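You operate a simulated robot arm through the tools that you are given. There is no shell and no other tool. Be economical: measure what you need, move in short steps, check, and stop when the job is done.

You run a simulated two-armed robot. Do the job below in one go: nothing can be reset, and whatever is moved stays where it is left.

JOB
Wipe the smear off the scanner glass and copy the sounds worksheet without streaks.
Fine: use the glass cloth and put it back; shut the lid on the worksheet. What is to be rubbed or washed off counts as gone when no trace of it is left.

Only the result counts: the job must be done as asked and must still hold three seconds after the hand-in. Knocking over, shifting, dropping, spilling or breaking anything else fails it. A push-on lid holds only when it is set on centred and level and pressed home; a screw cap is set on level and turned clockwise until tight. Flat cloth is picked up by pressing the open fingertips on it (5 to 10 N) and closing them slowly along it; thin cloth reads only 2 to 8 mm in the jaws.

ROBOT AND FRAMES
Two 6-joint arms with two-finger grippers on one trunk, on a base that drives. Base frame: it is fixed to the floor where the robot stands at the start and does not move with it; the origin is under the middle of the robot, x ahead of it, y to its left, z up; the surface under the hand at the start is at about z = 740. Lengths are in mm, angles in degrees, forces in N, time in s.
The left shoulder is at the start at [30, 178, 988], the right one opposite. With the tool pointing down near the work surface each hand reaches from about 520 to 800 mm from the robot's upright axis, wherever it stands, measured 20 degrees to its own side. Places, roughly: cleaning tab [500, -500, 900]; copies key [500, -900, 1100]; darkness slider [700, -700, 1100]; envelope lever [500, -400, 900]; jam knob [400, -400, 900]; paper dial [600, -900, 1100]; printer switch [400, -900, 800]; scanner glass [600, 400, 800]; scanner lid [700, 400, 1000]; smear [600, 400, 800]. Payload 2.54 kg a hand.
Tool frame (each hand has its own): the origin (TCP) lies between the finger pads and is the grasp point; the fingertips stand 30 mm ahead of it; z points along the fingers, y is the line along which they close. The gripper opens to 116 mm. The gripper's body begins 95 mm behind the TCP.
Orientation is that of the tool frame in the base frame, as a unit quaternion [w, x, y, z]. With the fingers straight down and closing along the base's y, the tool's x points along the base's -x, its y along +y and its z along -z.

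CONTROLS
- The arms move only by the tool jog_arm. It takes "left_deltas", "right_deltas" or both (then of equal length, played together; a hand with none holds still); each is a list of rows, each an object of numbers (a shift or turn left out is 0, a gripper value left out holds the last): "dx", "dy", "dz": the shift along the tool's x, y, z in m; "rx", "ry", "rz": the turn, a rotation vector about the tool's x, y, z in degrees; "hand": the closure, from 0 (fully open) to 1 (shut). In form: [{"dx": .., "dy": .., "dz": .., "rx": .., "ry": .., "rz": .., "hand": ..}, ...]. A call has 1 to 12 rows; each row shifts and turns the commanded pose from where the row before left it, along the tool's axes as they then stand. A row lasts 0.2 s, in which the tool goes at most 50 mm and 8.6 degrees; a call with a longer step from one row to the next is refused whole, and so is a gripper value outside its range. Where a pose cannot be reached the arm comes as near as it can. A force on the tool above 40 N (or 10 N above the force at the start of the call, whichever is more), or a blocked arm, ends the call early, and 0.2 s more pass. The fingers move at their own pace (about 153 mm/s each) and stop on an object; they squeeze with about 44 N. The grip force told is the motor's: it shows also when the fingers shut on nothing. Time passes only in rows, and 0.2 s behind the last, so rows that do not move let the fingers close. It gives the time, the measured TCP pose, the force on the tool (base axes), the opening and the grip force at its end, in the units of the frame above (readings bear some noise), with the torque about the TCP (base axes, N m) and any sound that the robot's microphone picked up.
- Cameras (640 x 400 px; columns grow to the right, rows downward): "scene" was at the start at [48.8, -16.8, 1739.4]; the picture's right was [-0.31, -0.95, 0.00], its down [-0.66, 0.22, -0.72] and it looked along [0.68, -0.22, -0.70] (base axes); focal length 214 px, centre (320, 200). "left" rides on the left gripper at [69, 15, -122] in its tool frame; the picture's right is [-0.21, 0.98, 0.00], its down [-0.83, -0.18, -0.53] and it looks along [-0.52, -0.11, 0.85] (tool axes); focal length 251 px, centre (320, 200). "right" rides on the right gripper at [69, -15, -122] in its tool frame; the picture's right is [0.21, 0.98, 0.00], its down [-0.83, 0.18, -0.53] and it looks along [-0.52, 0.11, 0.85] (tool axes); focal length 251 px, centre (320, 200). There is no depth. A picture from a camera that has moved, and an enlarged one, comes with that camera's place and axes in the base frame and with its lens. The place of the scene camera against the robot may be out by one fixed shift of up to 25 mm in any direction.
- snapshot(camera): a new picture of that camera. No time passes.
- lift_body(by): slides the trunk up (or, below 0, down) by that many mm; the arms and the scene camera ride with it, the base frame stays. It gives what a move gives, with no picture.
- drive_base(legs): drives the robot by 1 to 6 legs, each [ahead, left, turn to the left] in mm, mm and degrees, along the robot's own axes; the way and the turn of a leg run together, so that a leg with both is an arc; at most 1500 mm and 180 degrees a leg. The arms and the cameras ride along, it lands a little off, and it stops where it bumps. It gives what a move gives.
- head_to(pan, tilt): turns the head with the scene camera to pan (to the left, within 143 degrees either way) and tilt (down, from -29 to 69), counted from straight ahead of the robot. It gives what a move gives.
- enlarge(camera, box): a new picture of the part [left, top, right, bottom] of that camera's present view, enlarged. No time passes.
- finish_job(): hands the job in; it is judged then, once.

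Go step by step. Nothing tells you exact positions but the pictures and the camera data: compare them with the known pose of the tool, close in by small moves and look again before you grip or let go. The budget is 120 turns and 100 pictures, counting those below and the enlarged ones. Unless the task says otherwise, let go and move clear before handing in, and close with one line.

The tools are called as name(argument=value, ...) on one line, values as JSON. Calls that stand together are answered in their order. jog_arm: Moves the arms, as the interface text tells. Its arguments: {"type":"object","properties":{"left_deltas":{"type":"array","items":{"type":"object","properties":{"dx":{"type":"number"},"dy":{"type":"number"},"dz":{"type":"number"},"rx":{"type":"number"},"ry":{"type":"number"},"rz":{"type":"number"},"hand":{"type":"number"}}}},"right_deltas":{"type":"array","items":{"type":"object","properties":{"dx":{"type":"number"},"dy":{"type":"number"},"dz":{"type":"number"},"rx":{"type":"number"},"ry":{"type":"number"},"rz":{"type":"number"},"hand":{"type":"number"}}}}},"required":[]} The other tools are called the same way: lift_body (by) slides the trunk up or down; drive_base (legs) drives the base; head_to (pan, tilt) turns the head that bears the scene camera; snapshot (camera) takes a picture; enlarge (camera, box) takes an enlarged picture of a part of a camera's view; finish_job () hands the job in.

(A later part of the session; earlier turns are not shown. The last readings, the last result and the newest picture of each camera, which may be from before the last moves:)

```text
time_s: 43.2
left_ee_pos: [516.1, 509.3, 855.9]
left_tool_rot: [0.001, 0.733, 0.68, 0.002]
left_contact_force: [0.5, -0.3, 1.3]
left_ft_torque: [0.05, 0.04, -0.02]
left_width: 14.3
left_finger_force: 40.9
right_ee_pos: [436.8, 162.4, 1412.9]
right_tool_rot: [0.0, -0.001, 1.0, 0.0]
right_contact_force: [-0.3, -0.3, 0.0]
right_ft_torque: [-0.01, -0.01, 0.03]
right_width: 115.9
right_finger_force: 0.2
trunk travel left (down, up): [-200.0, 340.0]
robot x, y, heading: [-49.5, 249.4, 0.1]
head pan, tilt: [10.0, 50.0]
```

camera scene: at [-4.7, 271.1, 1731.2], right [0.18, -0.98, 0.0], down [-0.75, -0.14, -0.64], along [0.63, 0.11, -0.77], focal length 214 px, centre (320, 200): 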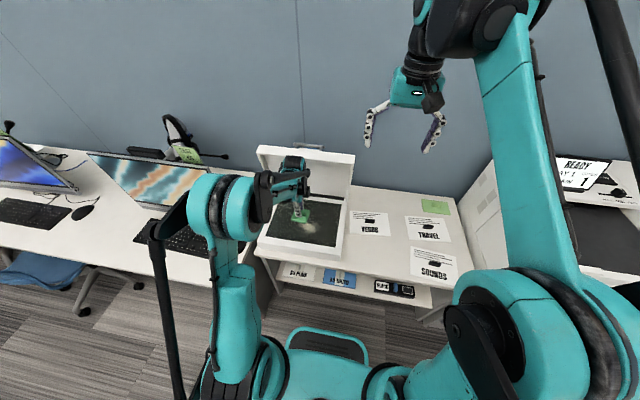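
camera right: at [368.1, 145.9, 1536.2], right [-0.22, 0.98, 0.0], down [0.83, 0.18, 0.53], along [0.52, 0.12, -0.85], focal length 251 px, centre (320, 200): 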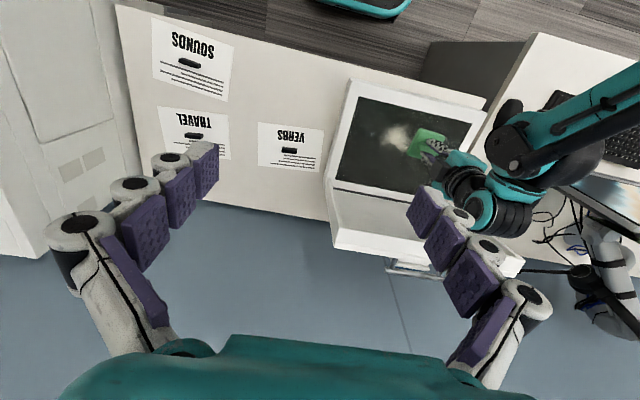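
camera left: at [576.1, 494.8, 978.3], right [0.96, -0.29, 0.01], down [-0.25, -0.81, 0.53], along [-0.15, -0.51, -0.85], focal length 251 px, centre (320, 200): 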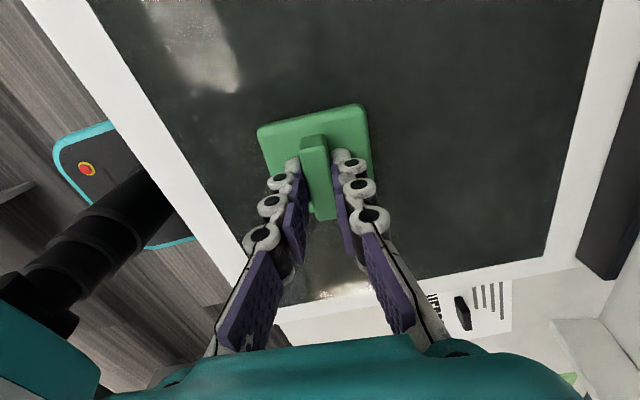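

I'll lift off and inspect the glass.

jog_arm(left_deltas=[{"dz": -0.01}, {"dz": -0.04}, {"dz": -0.04, "dx": 0.03}, {"dz": -0.04, "dx": 0.03}, {}])

snapshot(camera="left")

enlarge(camera="right", box=[320, 60, 500, 220])

```text
time_s: 44.4
left_ee_pos: [519.5, 568.5, 985.4]
left_tool_rot: [0.001, 0.734, 0.68, 0.002]
left_contact_force: [0.5, -0.8, -0.1]
left_ft_torque: [0.01, 0.0, 0.02]
left_width: 14.6
left_finger_force: 40.9
right_ee_pos: [437.6, 160.7, 1411.9]
right_tool_rot: [0.0, -0.001, 1.0, 0.0]
right_contact_force: [0.4, 0.4, 0.6]
right_ft_torque: [0.01, -0.04, 0.0]
right_width: 116.1
right_finger_force: 0.1
trunk travel left (down, up): [-200.0, 340.0]
robot x, y, heading: [-51.7, 248.0, -0.1]
head pan, tilt: [10.0, 50.0]
```

```text
68 pictures are left
camera left: at [538.3, 638.2, 1109.3], right [0.96, -0.29, 0.01], down [-0.25, -0.81, 0.53], along [-0.15, -0.51, -0.85], focal length 251 px, centre (320, 200)
```

left: 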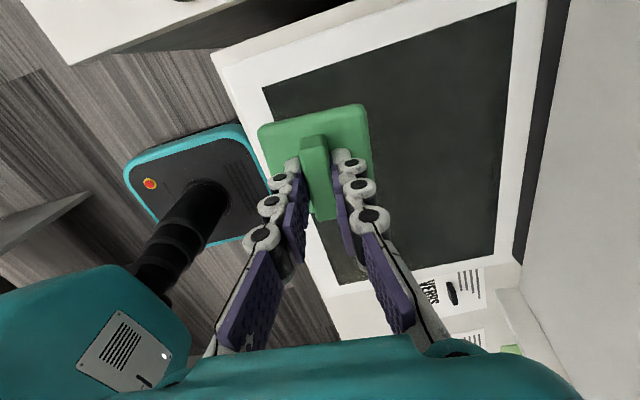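

```text
2.50 times, centred on (410, 140) of right
camera zoom: at [369.1, 145.9, 1536.0], right [-0.22, 0.98, 0.0], down [0.83, 0.18, 0.53], along [0.52, 0.12, -0.85], focal length 629 px, centre (95, 350)
```

zoom: 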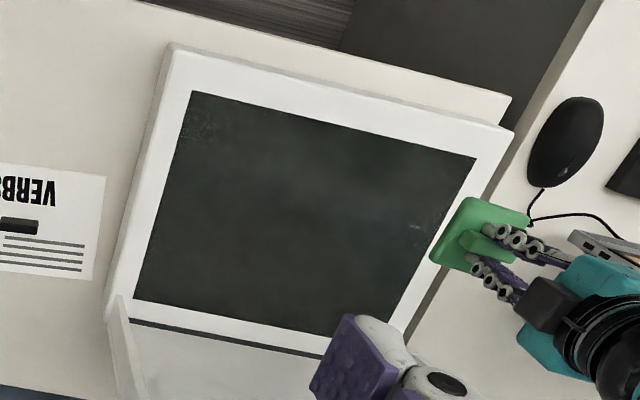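

enlarge(camera="right", box=[355, 85, 465, 165])

enlarge(camera="left", box=[260, 0, 520, 290])

```text
5.00 times, centred on (410, 125) of right
camera zoom: at [369.1, 145.9, 1536.0], right [-0.22, 0.98, 0.0], down [0.83, 0.18, 0.53], along [0.52, 0.12, -0.85], focal length 1257 px, centre (-130, 575)
```

zoom: 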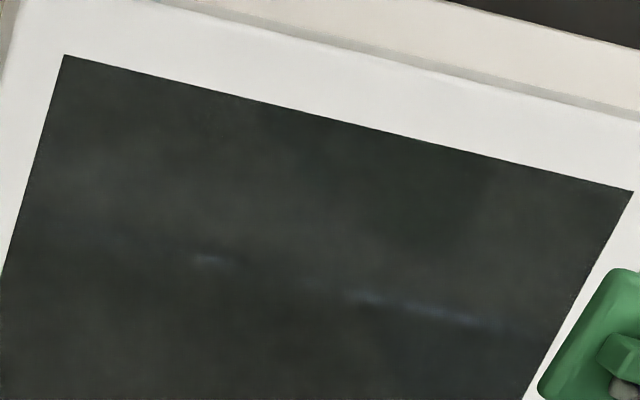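

```text
1.38 times, centred on (390, 145) of left
camera zoom: at [538.3, 638.2, 1109.3], right [0.96, -0.29, 0.01], down [-0.25, -0.81, 0.53], along [-0.15, -0.51, -0.85], focal length 347 px, centre (223, 276)
```

zoom: 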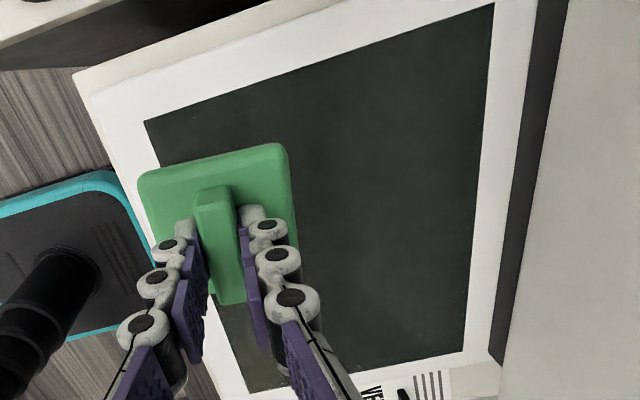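

The glass looks clean, but to be sure no trace remains I'll run one more set of passes between the earlier ones.

jog_arm(left_deltas=[{"dx": -0.046, "dy": 0.018}, {"dz": 0.04}, {"dz": 0.04}, {"dz": 0.035}, {"dz": 0.0125}, {"dz": 0.001}, {"dz": 0.001}, {"dz": 0.001}, {}])

```text
time_s: 46.4
left_ee_pos: [534.5, 521.8, 854.8]
left_tool_rot: [0.002, 0.733, 0.68, 0.004]
left_contact_force: [4.7, 1.3, 14.5]
left_ft_torque: [0.13, -0.03, -0.01]
left_width: 14.7
left_finger_force: 40.5
right_ee_pos: [436.1, 161.0, 1412.9]
right_tool_rot: [0.0, -0.001, 1.0, 0.0]
right_contact_force: [-0.1, 0.0, 0.7]
right_ft_torque: [-0.01, -0.01, 0.03]
right_width: 116.0
right_finger_force: 0.2
trunk travel left (down, up): [-200.0, 340.0]
robot x, y, heading: [-48.1, 250.1, 0.2]
head pan, tilt: [10.0, 50.0]
```

jog_arm(left_deltas=[{"dx": -0.0165, "dy": 0.0013}, {"dx": -0.0165, "dy": 0.0013}, {"dx": -0.0165, "dy": 0.0013}, {"dx": -0.0165, "dy": 0.0013}, {"dx": -0.0165, "dy": 0.0013}, {"dx": -0.0165, "dy": 0.0013}, {"dx": -0.0165, "dy": 0.0013}, {"dx": -0.0165, "dy": 0.0013}, {"dx": -0.0165, "dy": 0.0013}, {"dx": -0.0165, "dy": 0.0013}, {"dx": -0.0165, "dy": 0.0013}, {}])

jog_arm(left_deltas=[{"dx": 0.0017, "dy": 0.024}, {"dx": 0.0017, "dy": 0.024}, {"dx": 0.0165, "dy": -0.0013}, {"dx": 0.0165, "dy": -0.0013}, {"dx": 0.0165, "dy": -0.0013}, {"dx": 0.0165, "dy": -0.0013}, {"dx": 0.0165, "dy": -0.0013}, {"dx": 0.0165, "dy": -0.0013}, {"dx": 0.0165, "dy": -0.0013}, {"dx": 0.0165, "dy": -0.0013}, {"dx": 0.0165, "dy": -0.0013}, {"dx": 0.0165, "dy": -0.0013}])

```text
time_s: 49.0
left_ee_pos: [535.2, 341.8, 854.2]
left_tool_rot: [0.001, 0.733, 0.681, 0.003]
left_contact_force: [-1.4, 4.7, 13.6]
left_ft_torque: [0.19, 0.1, -0.01]
left_width: 14.5
left_finger_force: 40.4
right_ee_pos: [435.4, 163.9, 1413.1]
right_tool_rot: [0.001, -0.001, 1.0, -0.001]
right_contact_force: [-1.1, -0.1, 0.4]
right_ft_torque: [0.01, 0.02, 0.02]
right_width: 116.1
right_finger_force: 0.2
trunk travel left (down, up): [-200.0, 340.0]
robot x, y, heading: [-54.5, 251.0, 0.3]
head pan, tilt: [10.0, 50.0]
```

```text
time_s: 51.6
left_ee_pos: [582.6, 505.3, 855.3]
left_tool_rot: [0.002, 0.734, 0.679, 0.003]
left_contact_force: [-0.5, -2.9, 6.1]
left_ft_torque: [-0.03, 0.16, 0.05]
left_width: 14.5
left_finger_force: 41.2
right_ee_pos: [437.5, 161.6, 1413.6]
right_tool_rot: [0.0, -0.001, 1.0, 0.0]
right_contact_force: [-0.9, -0.6, 0.5]
right_ft_torque: [0.0, -0.02, -0.04]
right_width: 116.0
right_finger_force: 0.1
trunk travel left (down, up): [-200.0, 340.0]
robot x, y, heading: [-51.7, 247.6, 0.1]
head pan, tilt: [10.0, 50.0]
```

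jog_arm(left_deltas=[{"dx": 0.0015, "dy": 0.019, "dz": 0.0005}, {"dx": 0.0015, "dy": 0.019}, {"dx": -0.0165, "dy": 0.0013}, {"dx": -0.0165, "dy": 0.0013}, {"dx": -0.0165, "dy": 0.0013}, {"dx": -0.0165, "dy": 0.0013}, {"dx": -0.0165, "dy": 0.0013}, {"dx": -0.0165, "dy": 0.0013}, {"dx": -0.0165, "dy": 0.0013}, {"dx": -0.0165, "dy": 0.0013}, {"dx": -0.0165, "dy": 0.0013}, {"dx": -0.0165, "dy": 0.0013}])

jog_arm(left_deltas=[{"dz": -0.01}, {"dz": -0.04}, {"dz": -0.04}, {"dz": -0.04}, {"dy": -0.035}, {"dy": -0.035}, {"dy": -0.035}, {}])

snapshot(camera="left")

enlarge(camera="right", box=[320, 70, 480, 200])

```text
time_s: 54.2
left_ee_pos: [621.1, 340.1, 854.8]
left_tool_rot: [0.002, 0.733, 0.68, 0.004]
left_contact_force: [0.6, 9.3, 27.8]
left_ft_torque: [0.27, 0.13, -0.11]
left_width: 14.6
left_finger_force: 40.4
right_ee_pos: [433.3, 163.1, 1413.5]
right_tool_rot: [0.0, -0.002, 1.0, 0.0]
right_contact_force: [-0.6, 0.7, 0.2]
right_ft_torque: [0.02, 0.02, 0.01]
right_width: 115.8
right_finger_force: 0.1
trunk travel left (down, up): [-200.0, 340.0]
robot x, y, heading: [-48.0, 250.3, 0.2]
head pan, tilt: [10.0, 50.0]
```

```text
time_s: 56.0
left_ee_pos: [516.6, 348.7, 983.2]
left_tool_rot: [0.001, 0.733, 0.68, 0.002]
left_contact_force: [-0.5, -0.7, 0.3]
left_ft_torque: [-0.02, 0.0, -0.03]
left_width: 14.4
left_finger_force: 41.2
right_ee_pos: [437.9, 161.4, 1411.6]
right_tool_rot: [0.001, -0.001, 1.0, 0.0]
right_contact_force: [0.9, 0.3, -0.1]
right_ft_torque: [-0.03, 0.02, 0.03]
right_width: 115.8
right_finger_force: 0.0
trunk travel left (down, up): [-200.0, 340.0]
robot x, y, heading: [-48.7, 245.3, -0.0]
head pan, tilt: [10.0, 50.0]
```

```text
64 pictures are left
camera left: at [535.5, 415.9, 1106.2], right [0.96, -0.29, 0.01], down [-0.25, -0.81, 0.53], along [-0.15, -0.51, -0.85], focal length 251 px, centre (320, 200)
```

left: 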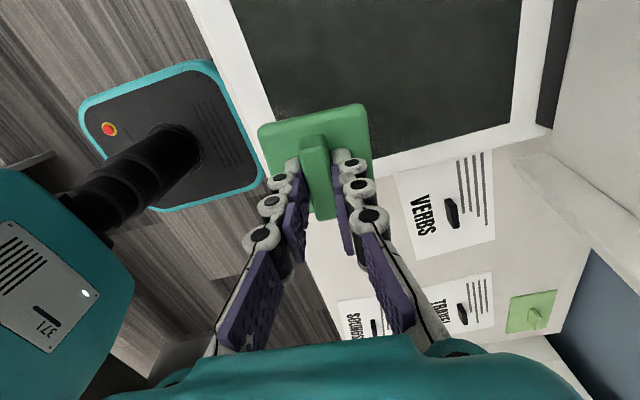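

```text
3.08 times, centred on (400, 135) of right
camera zoom: at [369.2, 145.9, 1535.9], right [-0.22, 0.98, 0.0], down [0.83, 0.18, 0.53], along [0.52, 0.12, -0.85], focal length 774 px, centre (74, 400)
```

zoom: 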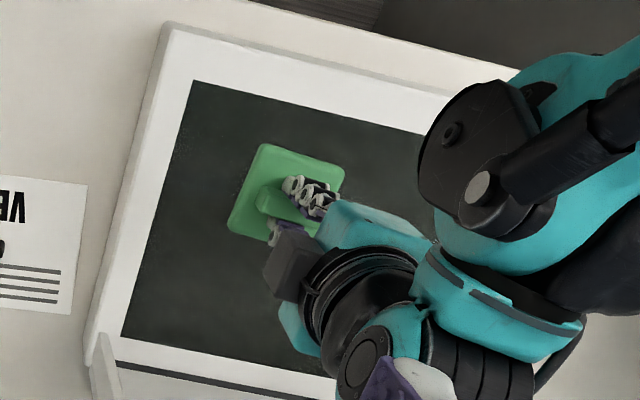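

The glass is clean. I'll carry the cloth back to its place at about (478, 127).

drive_base(legs=[[-38, -219, 0]])

```text
time_s: 57.7
left_ee_pos: [480.0, 131.2, 983.8]
left_tool_rot: [0.001, 0.732, 0.682, 0.004]
left_contact_force: [0.5, 0.4, -0.7]
left_ft_torque: [0.03, 0.04, 0.01]
left_width: 14.9
left_finger_force: 40.8
right_ee_pos: [400.3, -56.3, 1412.5]
right_tool_rot: [0.0, -0.002, 1.0, 0.001]
right_contact_force: [-0.6, -0.9, -0.5]
right_ft_torque: [0.05, 0.02, -0.02]
right_width: 116.2
right_finger_force: 0.0
trunk travel left (down, up): [-200.0, 340.0]
robot x, y, heading: [-89.3, 30.6, 0.2]
head pan, tilt: [10.0, 50.0]
```

jog_arm(left_deltas=[{"dx": -0.0037, "dy": -0.0017}, {"dz": 0.045}, {"dz": 0.045}, {"dz": 0.045}, {"dz": 0.035}, {"dz": 0.018}, {"dz": 0.004}, {"dz": 0.002}, {}])

snapshot(camera="left")

```text
time_s: 59.7
left_ee_pos: [479.0, 130.2, 787.9]
left_tool_rot: [0.002, 0.733, 0.68, 0.003]
left_contact_force: [0.7, -0.3, -0.8]
left_ft_torque: [0.0, 0.01, 0.03]
left_width: 14.9
left_finger_force: 41.2
right_ee_pos: [400.6, -53.4, 1412.2]
right_tool_rot: [0.0, -0.001, 1.0, 0.0]
right_contact_force: [0.9, -0.7, -0.5]
right_ft_torque: [0.01, 0.02, 0.03]
right_width: 115.7
right_finger_force: 0.1
trunk travel left (down, up): [-200.0, 340.0]
robot x, y, heading: [-87.6, 33.5, 0.2]
head pan, tilt: [10.0, 50.0]
```

```text
62 pictures are left
camera left: at [497.4, 197.0, 911.7], right [0.96, -0.29, 0.01], down [-0.25, -0.81, 0.53], along [-0.15, -0.51, -0.85], focal length 251 px, centre (320, 200)
```

left: 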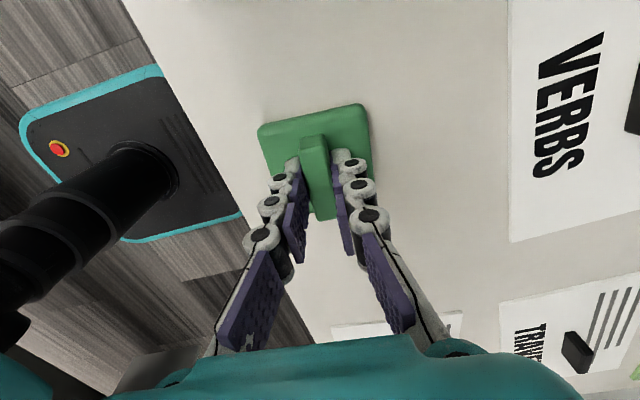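

Nearly down. I'll lower until contact, open slightly, and lift off.

jog_arm(left_deltas=[{"dx": -0.002, "dz": 0.001}, {"dz": 0.001}, {"dz": 0.0005}, {}])

```text
time_s: 60.7
left_ee_pos: [478.4, 126.8, 787.3]
left_tool_rot: [0.001, 0.733, 0.68, 0.002]
left_contact_force: [0.0, 0.1, 0.3]
left_ft_torque: [0.01, 0.03, 0.0]
left_width: 14.5
left_finger_force: 41.0
right_ee_pos: [401.0, -54.0, 1412.5]
right_tool_rot: [0.0, -0.003, 1.0, 0.0]
right_contact_force: [0.0, -1.1, 0.5]
right_ft_torque: [0.03, 0.0, 0.0]
right_width: 116.1
right_finger_force: 0.1
trunk travel left (down, up): [-200.0, 340.0]
robot x, y, heading: [-91.1, 32.8, 0.2]
head pan, tilt: [10.0, 50.0]
```

jog_arm(left_deltas=[{"dz": 0.001}, {"dz": 0.0005}, {"dz": 0.0005}, {}])

```text
time_s: 61.7
left_ee_pos: [479.0, 128.2, 785.3]
left_tool_rot: [0.002, 0.732, 0.681, 0.003]
left_contact_force: [0.5, -0.1, 1.4]
left_ft_torque: [-0.01, 0.07, 0.0]
left_width: 14.6
left_finger_force: 40.2
right_ee_pos: [400.7, -53.7, 1411.8]
right_tool_rot: [0.0, -0.001, 1.0, 0.0]
right_contact_force: [0.5, 0.4, 0.5]
right_ft_torque: [-0.02, 0.01, -0.03]
right_width: 115.9
right_finger_force: 0.1
trunk travel left (down, up): [-200.0, 340.0]
robot x, y, heading: [-82.9, 30.8, 0.2]
head pan, tilt: [10.0, 50.0]
```

jog_arm(left_deltas=[{"hand": 0.6}, {}, {"dz": -0.01}, {"dz": -0.04}, {"dz": -0.045}, {"dz": -0.045}, {}])

snapshot(camera="left")

```text
time_s: 63.3
left_ee_pos: [479.3, 126.3, 924.2]
left_tool_rot: [0.002, 0.733, 0.68, 0.003]
left_contact_force: [-0.2, 0.1, -0.6]
left_ft_torque: [0.01, 0.04, -0.01]
left_width: 46.3
left_finger_force: 0.0
right_ee_pos: [401.8, -54.1, 1411.9]
right_tool_rot: [0.0, -0.002, 1.0, 0.0]
right_contact_force: [-0.4, 0.1, -0.4]
right_ft_torque: [0.0, -0.02, 0.0]
right_width: 116.2
right_finger_force: 0.0
trunk travel left (down, up): [-200.0, 340.0]
robot x, y, heading: [-87.5, 31.8, -0.0]
head pan, tilt: [10.0, 50.0]
```

```text
61 pictures are left
camera left: at [497.7, 194.6, 1046.5], right [0.96, -0.29, 0.01], down [-0.25, -0.81, 0.53], along [-0.15, -0.51, -0.85], focal length 251 px, centre (320, 200)
```

left: 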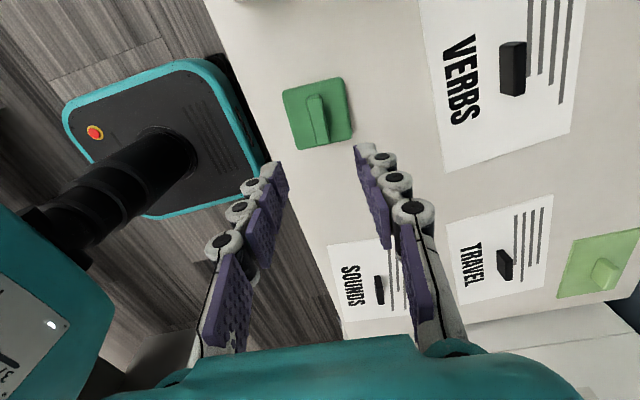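

The cloth is back in its place. Now SOUNDS, whose handle is at about (492, -185): I'll drive right with the same arm posture.

drive_base(legs=[[8, -312, 0]])

snapshot(camera="left")

enlarge(camera="left", box=[240, 30, 440, 180])

```text
time_s: 65.4
left_ee_pos: [487.9, -185.4, 924.2]
left_tool_rot: [0.002, 0.733, 0.68, 0.003]
left_contact_force: [0.4, -0.8, 1.1]
left_ft_torque: [0.02, -0.02, 0.03]
left_width: 46.3
left_finger_force: 0.1
right_ee_pos: [409.9, -366.3, 1412.9]
right_tool_rot: [0.0, -0.002, 1.0, 0.0]
right_contact_force: [0.5, -1.2, 0.5]
right_ft_torque: [0.02, 0.06, 0.01]
right_width: 116.2
right_finger_force: 0.0
trunk travel left (down, up): [-200.0, 340.0]
robot x, y, heading: [-77.4, -278.8, 0.5]
head pan, tilt: [10.0, 50.0]
```

```text
60 pictures are left
camera left: at [506.3, -118.1, 1046.6], right [0.96, -0.29, 0.01], down [-0.25, -0.81, 0.53], along [-0.15, -0.51, -0.85], focal length 251 px, centre (320, 200)
```

left: 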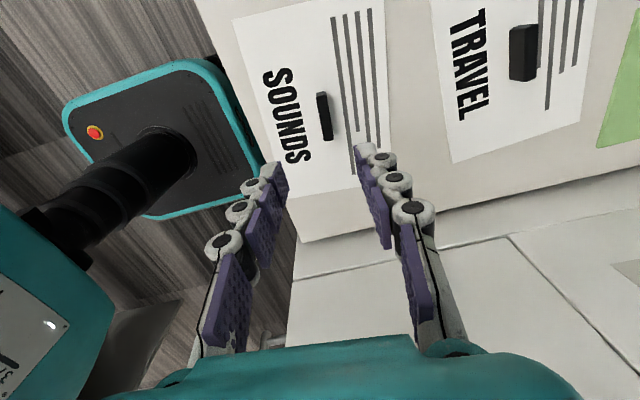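

```text
2.67 times, centred on (340, 105) of left
camera zoom: at [506.3, -118.1, 1046.6], right [0.96, -0.29, 0.01], down [-0.25, -0.81, 0.53], along [-0.15, -0.51, -0.85], focal length 670 px, centre (267, 453)
```

zoom: 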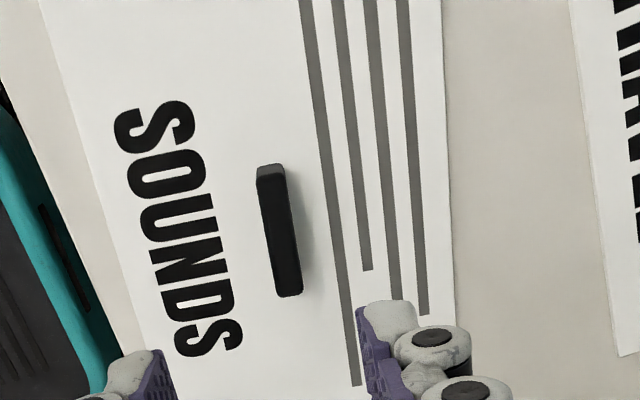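

jog_arm(left_deltas=[{"dx": -0.0043, "dy": 0.0043, "rz": 3}, {"dz": 0.045}, {"dz": 0.045}, {"dz": 0.035}, {"dz": 0.012}, {}])

enlarge(camera="left", box=[220, 80, 420, 240])

```text
time_s: 66.8
left_ee_pos: [492.8, -189.7, 784.6]
left_tool_rot: [0.002, 0.75, 0.661, 0.002]
left_contact_force: [-0.2, 0.0, 0.5]
left_ft_torque: [-0.01, -0.03, -0.01]
left_width: 46.4
left_finger_force: 0.1
right_ee_pos: [410.8, -366.0, 1413.0]
right_tool_rot: [0.0, -0.002, 1.0, 0.001]
right_contact_force: [0.5, -0.1, 0.2]
right_ft_torque: [0.0, -0.03, 0.0]
right_width: 116.2
right_finger_force: 0.2
trunk travel left (down, up): [-200.0, 340.0]
robot x, y, heading: [-77.3, -278.1, 0.3]
head pan, tilt: [10.0, 50.0]
```

```text
2.50 times, centred on (320, 160) of left
camera zoom: at [515.7, -123.0, 907.7], right [0.94, -0.34, 0.01], down [-0.29, -0.8, 0.53], along [-0.17, -0.5, -0.85], focal length 629 px, centre (320, 300)
```

zoom: 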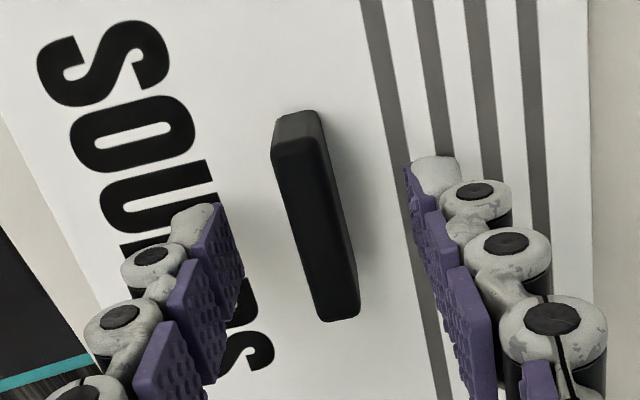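

jog_arm(left_deltas=[{"dz": 0.005}, {"dz": 0.004}, {}, {"hand": 1.0}, {}, {}, {}])

enlarge(camera="left", box=[220, 80, 420, 240])

```text
time_s: 68.4
left_ee_pos: [492.1, -189.4, 776.9]
left_tool_rot: [0.002, 0.751, 0.661, 0.002]
left_contact_force: [-0.4, 0.2, 0.2]
left_ft_torque: [0.02, 0.02, 0.06]
left_width: 10.8
left_finger_force: 37.4
right_ee_pos: [409.6, -366.2, 1412.6]
right_tool_rot: [0.001, -0.001, 1.0, 0.0]
right_contact_force: [0.3, 0.0, 0.1]
right_ft_torque: [-0.03, 0.01, 0.0]
right_width: 116.0
right_finger_force: 0.0
trunk travel left (down, up): [-200.0, 340.0]
robot x, y, heading: [-77.3, -283.4, 0.1]
head pan, tilt: [10.0, 50.0]
```

```text
2.50 times, centred on (320, 160) of left
camera zoom: at [515.3, -122.5, 900.3], right [0.94, -0.34, 0.01], down [-0.29, -0.8, 0.53], along [-0.17, -0.5, -0.85], focal length 629 px, centre (320, 300)
```

zoom: 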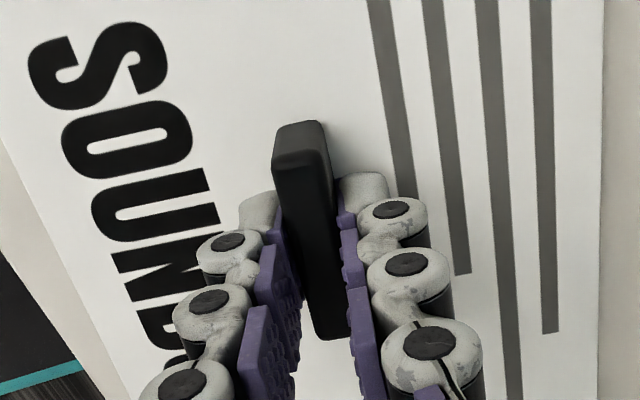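

SOUNDS is gripped by its handle. I'll lift it and drive left to the scanner.

jog_arm(left_deltas=[{"dz": -0.01}, {"dz": -0.03}, {"dz": -0.045}, {"dz": -0.045}, {"dz": -0.045}, {"dz": -0.045}, {}])

snapshot(camera="left")

drive_base(legs=[[20, 550, 0]])

snapshot(camera="left")

```text
time_s: 70.0
left_ee_pos: [492.3, -189.5, 996.2]
left_tool_rot: [0.001, 0.751, 0.661, 0.002]
left_contact_force: [0.0, -0.5, -0.8]
left_ft_torque: [0.01, 0.01, -0.02]
left_width: 11.1
left_finger_force: 38.3
right_ee_pos: [410.8, -365.4, 1413.0]
right_tool_rot: [-0.001, -0.002, 1.0, 0.0]
right_contact_force: [0.0, 0.0, -0.3]
right_ft_torque: [0.01, 0.03, -0.01]
right_width: 115.8
right_finger_force: 0.0
trunk travel left (down, up): [-200.0, 340.0]
robot x, y, heading: [-75.2, -279.7, 0.1]
head pan, tilt: [10.0, 50.0]
```

```text
56 pictures are left
camera left: at [514.6, -123.4, 1118.8], right [0.94, -0.34, 0.01], down [-0.29, -0.8, 0.53], along [-0.17, -0.5, -0.85], focal length 251 px, centre (320, 200)
```

left: 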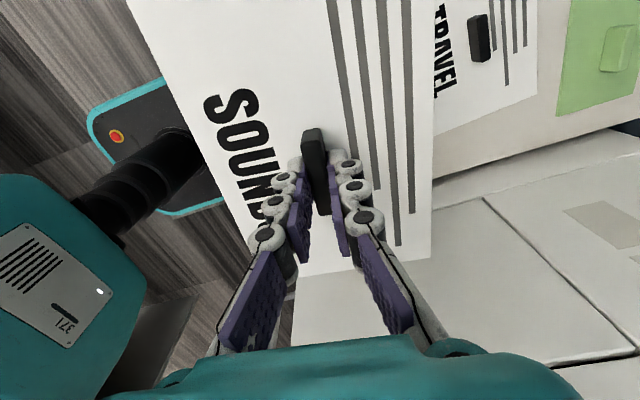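

```text
time_s: 73.2
left_ee_pos: [510.2, 358.9, 996.0]
left_tool_rot: [0.001, 0.751, 0.661, 0.002]
left_contact_force: [-0.3, -0.4, -1.4]
left_ft_torque: [0.0, 0.0, 0.02]
left_width: 10.6
left_finger_force: 38.1
right_ee_pos: [427.7, 184.8, 1412.4]
right_tool_rot: [0.0, 0.0, 1.0, 0.0]
right_contact_force: [-0.2, -1.0, 1.8]
right_ft_torque: [-0.03, 0.0, -0.02]
right_width: 116.1
right_finger_force: 0.0
trunk travel left (down, up): [-200.0, 340.0]
robot x, y, heading: [-60.4, 272.2, 0.2]
head pan, tilt: [10.0, 50.0]
```

```text
55 pictures are left
camera left: at [532.5, 425.8, 1118.7], right [0.94, -0.34, 0.01], down [-0.29, -0.8, 0.53], along [-0.17, -0.5, -0.85], focal length 251 px, centre (320, 200)
```

left: 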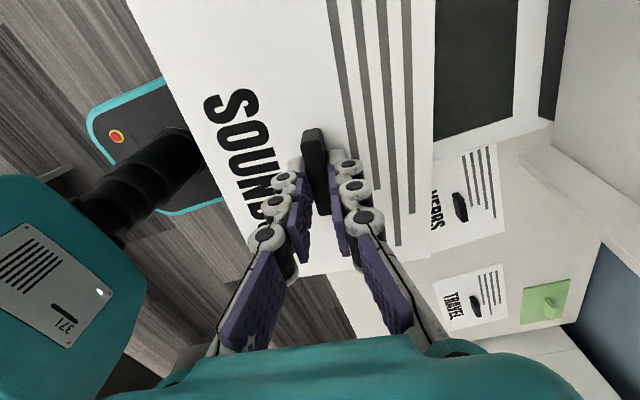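

The sheet is rigid and held level. I'll square it with the glass and move it over the glass centre at about (588, 449).

jog_arm(left_deltas=[{"rz": -7.4}, {"dx": 0.03, "dy": 0.025}, {"dx": 0.03, "dy": 0.025}, {"dx": 0.03, "dy": 0.025}, {"dz": 0.03}, {"dz": 0.03}, {}])

snapshot(camera="left")

enlarge(camera="right", box=[280, 60, 480, 260])

enlarge(camera="scene", box=[200, 120, 400, 300])

```text
time_s: 74.8
left_ee_pos: [584.9, 449.7, 934.7]
left_tool_rot: [0.002, 0.706, 0.708, 0.003]
left_contact_force: [-0.4, -0.3, 0.7]
left_ft_torque: [-0.01, -0.02, 0.01]
left_width: 10.8
left_finger_force: 37.9
right_ee_pos: [427.4, 182.4, 1412.1]
right_tool_rot: [0.0, -0.001, 1.0, -0.001]
right_contact_force: [-0.4, 0.1, 0.2]
right_ft_torque: [0.02, -0.01, -0.01]
right_width: 116.2
right_finger_force: 0.1
trunk travel left (down, up): [-200.0, 340.0]
robot x, y, heading: [-59.9, 271.7, 0.4]
head pan, tilt: [10.0, 50.0]
```

```text
54 pictures are left
camera left: at [599.8, 518.5, 1058.1], right [0.98, -0.21, 0.01], down [-0.18, -0.83, 0.53], along [-0.11, -0.52, -0.85], focal length 251 px, centre (320, 200)
```

left: 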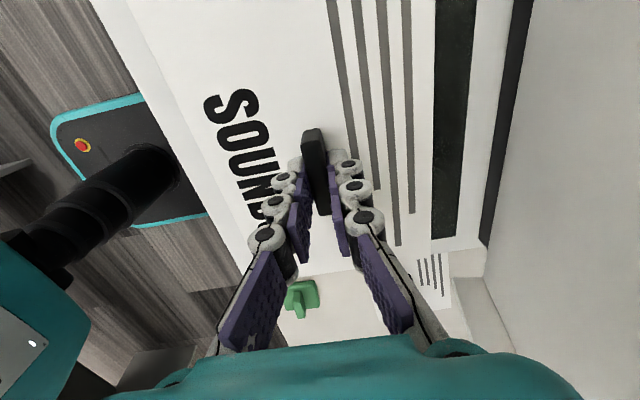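

```text
2.00 times, centred on (380, 160) of right
camera zoom: at [359.2, 166.7, 1536.4], right [-0.22, 0.98, 0.0], down [0.83, 0.18, 0.53], along [0.52, 0.12, -0.85], focal length 503 px, centre (200, 280)
```

zoom: 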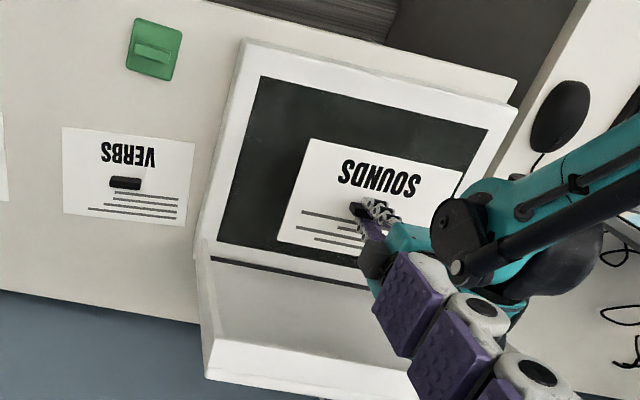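

```text
2.22 times, centred on (300, 210) of scene
camera zoom: at [-13.8, 291.8, 1731.2], right [0.18, -0.98, 0.0], down [-0.75, -0.13, -0.64], along [0.63, 0.11, -0.77], focal length 477 px, centre (364, 178)
```

zoom: 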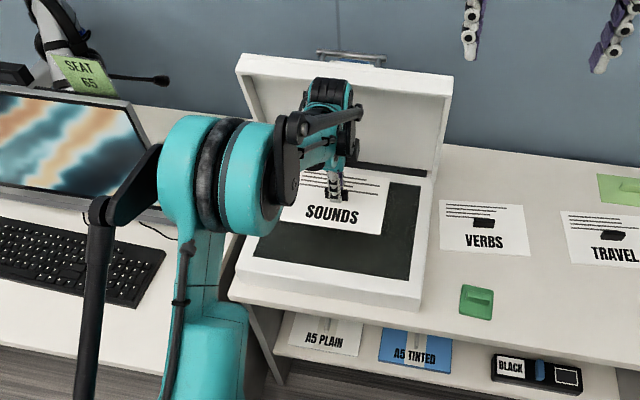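

The sheet lies centred over the glass. I'll lower it.

jog_arm(left_deltas=[{"dz": 0.03}, {"dz": 0.03}, {"dz": 0.02}, {"dz": 0.003}, {"dz": 0.001}, {}])

snapshot(camera="left")

```text
time_s: 76.2
left_ee_pos: [585.6, 448.4, 852.6]
left_tool_rot: [0.002, 0.706, 0.708, 0.003]
left_contact_force: [-0.2, -0.1, 0.0]
left_ft_torque: [-0.01, -0.03, -0.02]
left_width: 10.9
left_finger_force: 38.1
right_ee_pos: [428.3, 183.7, 1413.2]
right_tool_rot: [0.0, -0.001, 1.0, -0.001]
right_contact_force: [-0.7, -0.8, -0.2]
right_ft_torque: [0.0, 0.02, 0.01]
right_width: 116.0
right_finger_force: 0.1
trunk travel left (down, up): [-200.0, 340.0]
robot x, y, heading: [-57.0, 266.2, 0.2]
head pan, tilt: [10.0, 50.0]
```

```text
51 pictures are left
camera left: at [599.6, 518.3, 975.5], right [0.98, -0.21, 0.01], down [-0.18, -0.83, 0.53], along [-0.11, -0.52, -0.85], focal length 251 px, centre (320, 200)
```

left: 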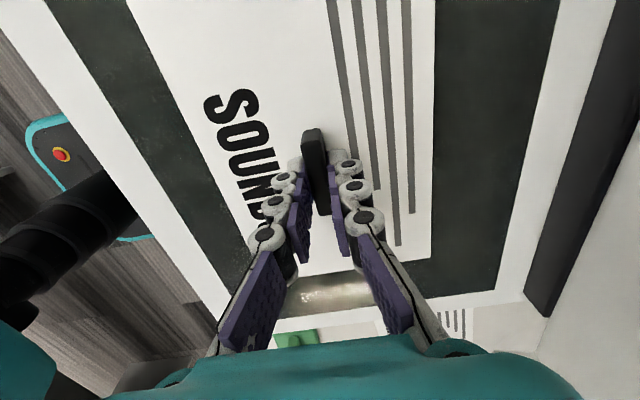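

jog_arm(left_deltas=[{"dz": 0.002}, {"dz": 0.001}, {"dz": 0.001}, {}])

```text
time_s: 77.2
left_ee_pos: [584.6, 449.5, 847.5]
left_tool_rot: [0.002, 0.707, 0.707, 0.003]
left_contact_force: [-0.4, -0.1, -0.5]
left_ft_torque: [0.0, 0.01, 0.01]
left_width: 10.9
left_finger_force: 38.0
right_ee_pos: [428.7, 183.4, 1413.6]
right_tool_rot: [0.0, -0.002, 1.0, 0.0]
right_contact_force: [0.8, -0.1, 0.4]
right_ft_torque: [-0.01, 0.0, -0.05]
right_width: 116.1
right_finger_force: 0.2
trunk travel left (down, up): [-200.0, 340.0]
robot x, y, heading: [-60.3, 270.3, -0.0]
head pan, tilt: [10.0, 50.0]
```

jog_arm(left_deltas=[{"dz": 0.001}, {"dz": 0.001}, {"dz": 0.0005}, {}])

```text
time_s: 78.2
left_ee_pos: [585.2, 448.9, 846.3]
left_tool_rot: [0.002, 0.706, 0.708, 0.004]
left_contact_force: [8.5, 2.0, 26.3]
left_ft_torque: [-0.01, -0.14, 0.01]
left_width: 10.7
left_finger_force: 38.0
right_ee_pos: [427.0, 182.0, 1412.3]
right_tool_rot: [0.0, -0.001, 1.0, 0.0]
right_contact_force: [-1.2, -1.0, -0.4]
right_ft_torque: [-0.01, 0.01, -0.03]
right_width: 115.9
right_finger_force: 0.1
trunk travel left (down, up): [-200.0, 340.0]
robot x, y, heading: [-62.7, 269.4, -0.2]
head pan, tilt: [10.0, 50.0]
```

The sheet is on the glass. I'll ease the pressure, open, and rise.

jog_arm(left_deltas=[{"dz": -0.001}, {"hand": 0.6}, {}, {"dz": -0.01}, {"dz": -0.04}, {"dz": -0.045}, {"dz": -0.045}, {"dy": -0.04, "dz": -0.03}, {"dy": -0.04, "dz": -0.03}, {"dy": -0.04}, {}])

snapshot(camera="left")

enlarge(camera="right", box=[280, 60, 480, 260])

enlarge(camera="scene", box=[200, 120, 400, 300])

```text
time_s: 80.6
left_ee_pos: [465.7, 449.4, 1046.1]
left_tool_rot: [0.001, 0.706, 0.708, 0.003]
left_contact_force: [0.5, 0.1, -0.8]
left_ft_torque: [-0.03, 0.06, 0.0]
left_width: 46.3
left_finger_force: 0.1
right_ee_pos: [428.2, 183.1, 1412.6]
right_tool_rot: [0.0, -0.001, 1.0, 0.0]
right_contact_force: [0.0, -0.3, 0.1]
right_ft_torque: [0.04, 0.04, 0.03]
right_width: 116.1
right_finger_force: 0.1
trunk travel left (down, up): [-200.0, 340.0]
robot x, y, heading: [-59.7, 268.3, 0.2]
head pan, tilt: [10.0, 50.0]
```

```text
50 pictures are left
camera left: at [480.1, 517.8, 1169.2], right [0.98, -0.21, 0.01], down [-0.18, -0.83, 0.53], along [-0.11, -0.52, -0.85], focal length 251 px, centre (320, 200)
```

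left: 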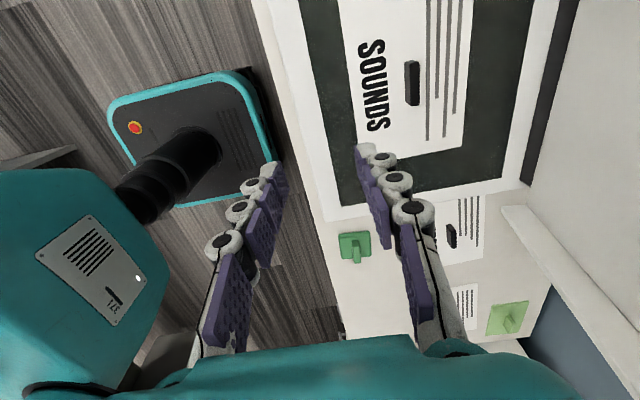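

```text
2.00 times, centred on (380, 160) of right
camera zoom: at [360.8, 166.9, 1535.8], right [-0.22, 0.98, 0.0], down [0.83, 0.18, 0.53], along [0.52, 0.12, -0.85], focal length 503 px, centre (200, 280)
```

zoom: 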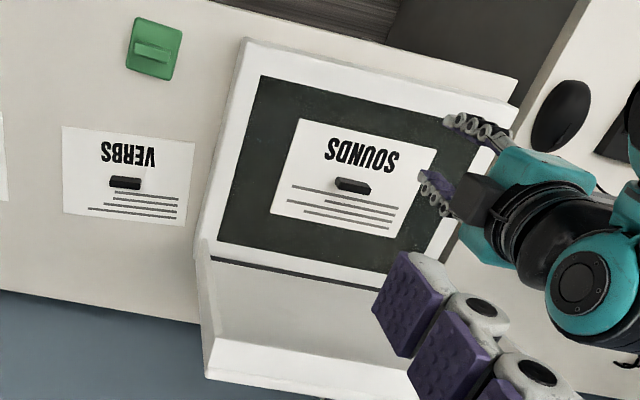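

```text
2.22 times, centred on (300, 210) of scene
camera zoom: at [-12.0, 292.1, 1731.1], right [0.18, -0.98, 0.0], down [-0.75, -0.13, -0.64], along [0.63, 0.11, -0.77], focal length 477 px, centre (364, 178)
```

zoom: 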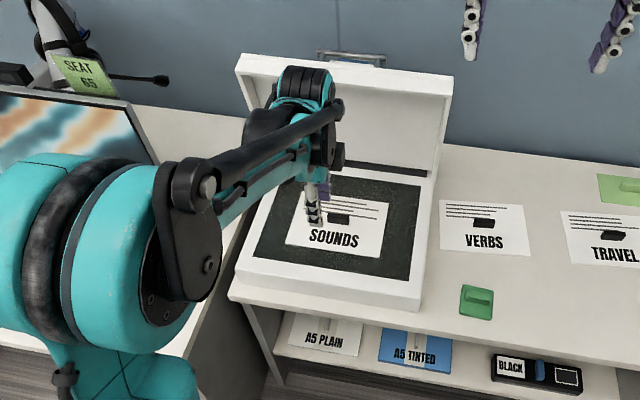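

SOUNDS lies on the clean glass. The lid leans slightly forward with its top edge near (700, 1160 high), so I'll close the fingers, rise, drive nearer, and reach over behind its top.

jog_arm(left_deltas=[{"hand": 1.0, "dz": -0.045}, {"dz": -0.045}, {"dz": -0.045}, {"dz": -0.045}, {"dz": -0.045}, {"dz": -0.04, "dx": -0.04}, {"dx": -0.04}, {"dx": -0.025}, {}])

drive_base(legs=[[100, 0, 0]])

snapshot(camera="left")

head_to(pan=0, tilt=45)

snapshot(camera="scene")

```text
refused: row 6 steps farther than a row can; nothing moved
```

```text
time_s: 81.7
left_ee_pos: [567.7, 447.5, 1047.1]
left_tool_rot: [0.001, 0.708, 0.706, 0.003]
left_contact_force: [0.0, -0.7, -0.5]
left_ft_torque: [0.01, 0.01, -0.02]
left_width: 46.6
left_finger_force: 0.1
right_ee_pos: [529.8, 181.4, 1411.7]
right_tool_rot: [0.0, -0.001, 1.0, 0.0]
right_contact_force: [0.5, -0.6, 1.3]
right_ft_torque: [-0.03, 0.06, -0.01]
right_width: 115.8
right_finger_force: 0.0
trunk travel left (down, up): [-200.0, 340.0]
robot x, y, heading: [41.1, 266.9, -0.1]
head pan, tilt: [10.0, 50.0]
```

```text
47 pictures are left
camera left: at [582.6, 516.7, 1169.2], right [0.98, -0.22, 0.01], down [-0.19, -0.83, 0.53], along [-0.11, -0.52, -0.85], focal length 251 px, centre (320, 200)
```

left: 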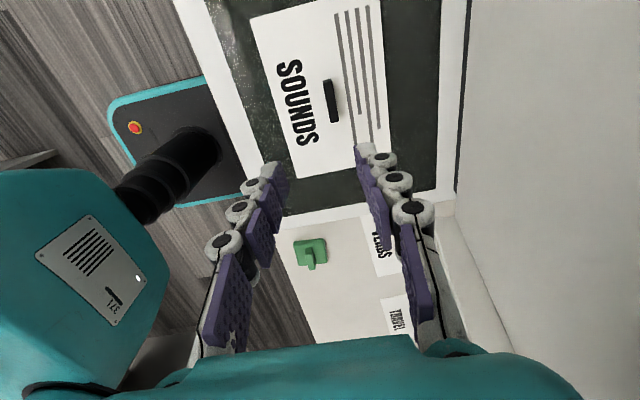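

```text
time_s: 82.5
left_ee_pos: [566.9, 447.0, 1047.3]
left_tool_rot: [0.002, 0.708, 0.706, 0.003]
left_contact_force: [-0.7, 1.2, 0.4]
left_ft_torque: [-0.01, -0.03, -0.01]
left_width: 46.5
left_finger_force: 0.1
right_ee_pos: [528.4, 182.7, 1413.2]
right_tool_rot: [0.0, 0.001, 1.0, 0.0]
right_contact_force: [-0.6, -0.4, 0.0]
right_ft_torque: [0.01, 0.01, 0.02]
right_width: 115.9
right_finger_force: 0.2
trunk travel left (down, up): [-200.0, 340.0]
robot x, y, heading: [37.9, 270.6, -0.3]
head pan, tilt: [0.0, 45.0]
```

```text
46 pictures are left
camera scene: at [93.5, 278.9, 1738.1], right [0.0, -1.0, 0.0], down [-0.71, 0.0, -0.71], along [0.71, 0.0, -0.71], focal length 214 px, centre (320, 200)
```

scene: 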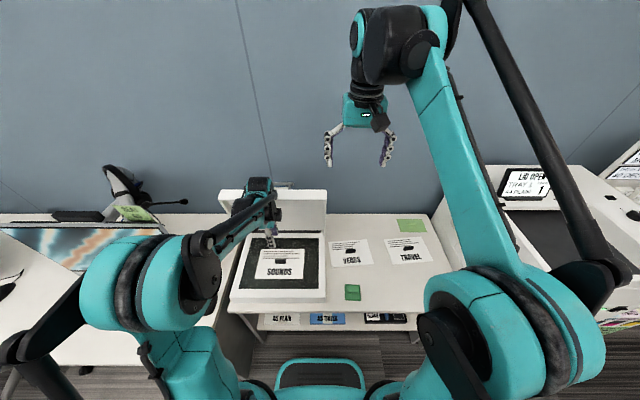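

The display now says LID OPEN, which is a useful check. I'll raise the hand with the fingers shut and shift toward y≈345.

jog_arm(left_deltas=[{"hand": 1.0, "dy": -0.03, "dz": -0.03}, {"dz": -0.045}, {"dz": -0.045}, {"dz": -0.045}, {"dz": -0.045}, {"dz": -0.045}, {"dx": -0.04}, {"dx": -0.04}, {"dx": -0.025}, {}])

snapshot(camera="left")

enlarge(camera="scene", box=[190, 150, 350, 310])

```text
time_s: 84.7
left_ee_pos: [537.3, 342.5, 1302.8]
left_tool_rot: [0.002, 0.708, 0.706, 0.003]
left_contact_force: [-0.2, 0.2, -0.3]
left_ft_torque: [-0.01, -0.03, -0.01]
left_width: 0.3
left_finger_force: 28.7
right_ee_pos: [529.2, 182.5, 1412.8]
right_tool_rot: [0.0, 0.0, 1.0, -0.001]
right_contact_force: [0.5, -0.4, 0.6]
right_ft_torque: [-0.03, 0.05, 0.03]
right_width: 116.1
right_finger_force: 0.1
trunk travel left (down, up): [-200.0, 340.0]
robot x, y, heading: [43.6, 268.6, -0.1]
head pan, tilt: [0.0, 45.0]
```

```text
45 pictures are left
camera left: at [550.6, 410.8, 1425.5], right [0.98, -0.22, 0.01], down [-0.19, -0.83, 0.53], along [-0.11, -0.52, -0.85], focal length 251 px, centre (320, 200)
```

left: 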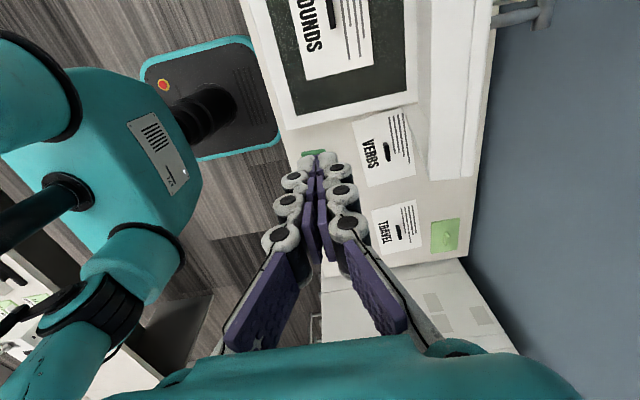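

```text
2.50 times, centred on (270, 230) of scene
camera zoom: at [93.8, 279.4, 1738.1], right [0.0, -1.0, 0.0], down [-0.71, 0.0, -0.71], along [0.71, 0.0, -0.71], focal length 536 px, centre (445, 125)
```

zoom: 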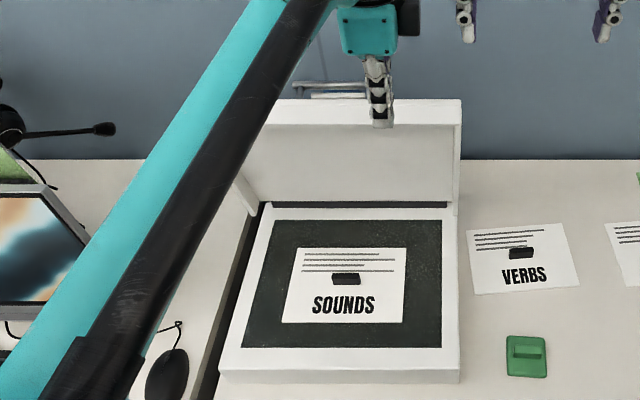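

The lid's top outer edge is near (693, z 1172). I'll move past it to x≈770 at a safe height, then check.

jog_arm(left_deltas=[{"dy": 0.045}, {"dy": 0.045}, {"dy": 0.045}, {"dy": 0.045}, {"dy": 0.045}, {"dy": 0.01}, {}])

snapshot(camera="left")

enlarge(camera="scene", box=[190, 150, 350, 310])

```text
time_s: 86.2
left_ee_pos: [730.2, 346.5, 1287.3]
left_tool_rot: [0.001, 0.708, 0.707, 0.003]
left_contact_force: [0.9, -0.1, 0.4]
left_ft_torque: [0.0, 0.0, 0.0]
left_width: 0.0
left_finger_force: 28.9
left hand out of reach, approached as far as the arm can: row 5, 6
right_ee_pos: [529.5, 182.3, 1412.9]
right_tool_rot: [0.0, 0.0, 1.0, 0.0]
right_contact_force: [-0.5, -0.1, 0.1]
right_ft_torque: [-0.02, 0.01, -0.05]
right_width: 116.0
right_finger_force: 0.1
trunk travel left (down, up): [-200.0, 340.0]
robot x, y, heading: [43.3, 272.0, -0.1]
head pan, tilt: [0.0, 45.0]
```

```text
43 pictures are left
camera left: at [743.5, 416.4, 1409.9], right [0.98, -0.22, 0.01], down [-0.19, -0.83, 0.53], along [-0.11, -0.52, -0.85], focal length 251 px, centre (320, 200)
```

left: 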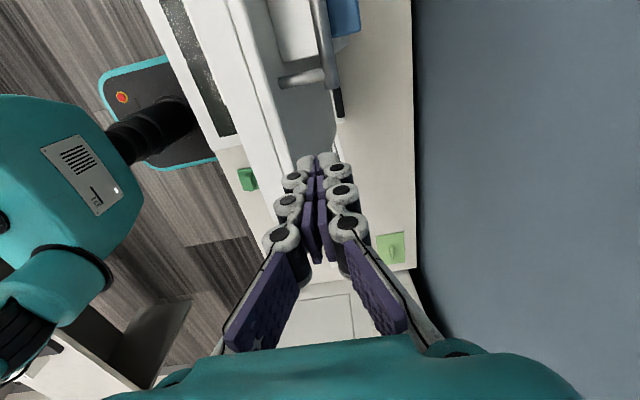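

```text
2.50 times, centred on (270, 230) of scene
camera zoom: at [94.2, 279.2, 1738.1], right [0.0, -1.0, 0.0], down [-0.71, 0.0, -0.71], along [0.71, 0.0, -0.71], focal length 536 px, centre (445, 125)
```

zoom: 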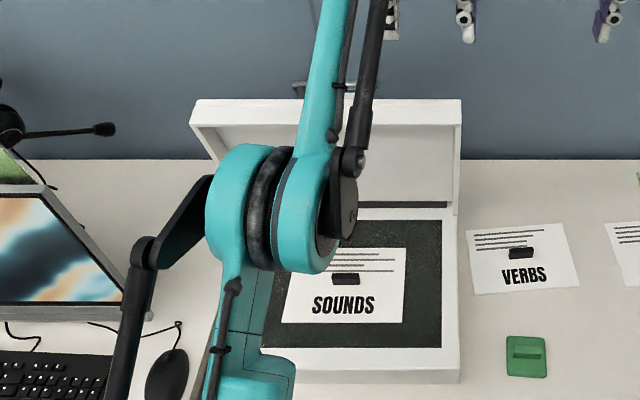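

The arm is at its reach limit here. Raising the trunk will give more reach behind the lid.

lift_body(by=170)

jog_arm(left_deltas=[{"dz": 0.045}, {"dz": 0.045}, {"dz": 0.045}, {"dz": 0.02}, {"dy": 0.02}, {"dy": 0.02}, {}])

snapshot(camera="left")

```text
time_s: 88.2
left_ee_pos: [728.5, 346.5, 1456.3]
left_tool_rot: [0.001, 0.708, 0.706, 0.003]
left_contact_force: [0.1, -0.5, 0.1]
left_ft_torque: [0.02, 0.0, 0.0]
left_width: 0.0
left_finger_force: 28.4
right_ee_pos: [529.0, 182.4, 1582.3]
right_tool_rot: [0.001, 0.0, 1.0, -0.001]
right_contact_force: [-0.1, -1.3, 0.8]
right_ft_torque: [-0.01, -0.01, 0.03]
right_width: 115.8
right_finger_force: 0.1
trunk travel left (down, up): [-370.0, 170.0]
robot x, y, heading: [42.0, 266.6, -0.1]
head pan, tilt: [0.0, 45.0]
```

```text
time_s: 89.8
left_ee_pos: [769.8, 346.3, 1303.1]
left_tool_rot: [0.001, 0.708, 0.706, 0.004]
left_contact_force: [-0.3, 0.2, 0.1]
left_ft_torque: [0.02, 0.01, 0.01]
left_width: 0.0
left_finger_force: 29.3
right_ee_pos: [529.0, 182.0, 1583.4]
right_tool_rot: [0.0, -0.001, 1.0, 0.0]
right_contact_force: [-0.2, 0.4, -0.1]
right_ft_torque: [-0.03, -0.01, -0.03]
right_width: 116.2
right_finger_force: 0.0
trunk travel left (down, up): [-370.0, 170.0]
robot x, y, heading: [37.9, 270.7, -0.1]
head pan, tilt: [0.0, 45.0]
```

```text
41 pictures are left
camera left: at [784.3, 415.8, 1426.4], right [0.98, -0.22, 0.01], down [-0.19, -0.83, 0.53], along [-0.11, -0.52, -0.85], focal length 251 px, centre (320, 200)
```

left: 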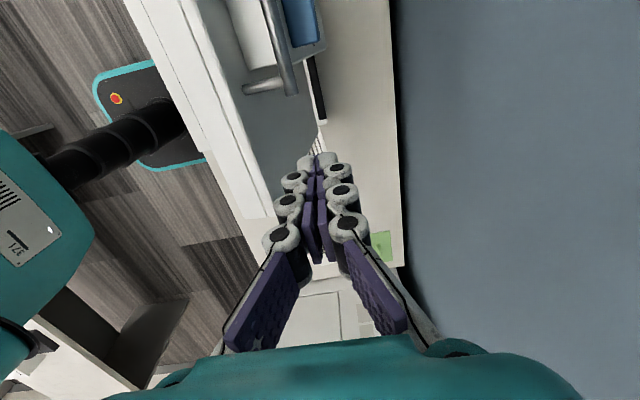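

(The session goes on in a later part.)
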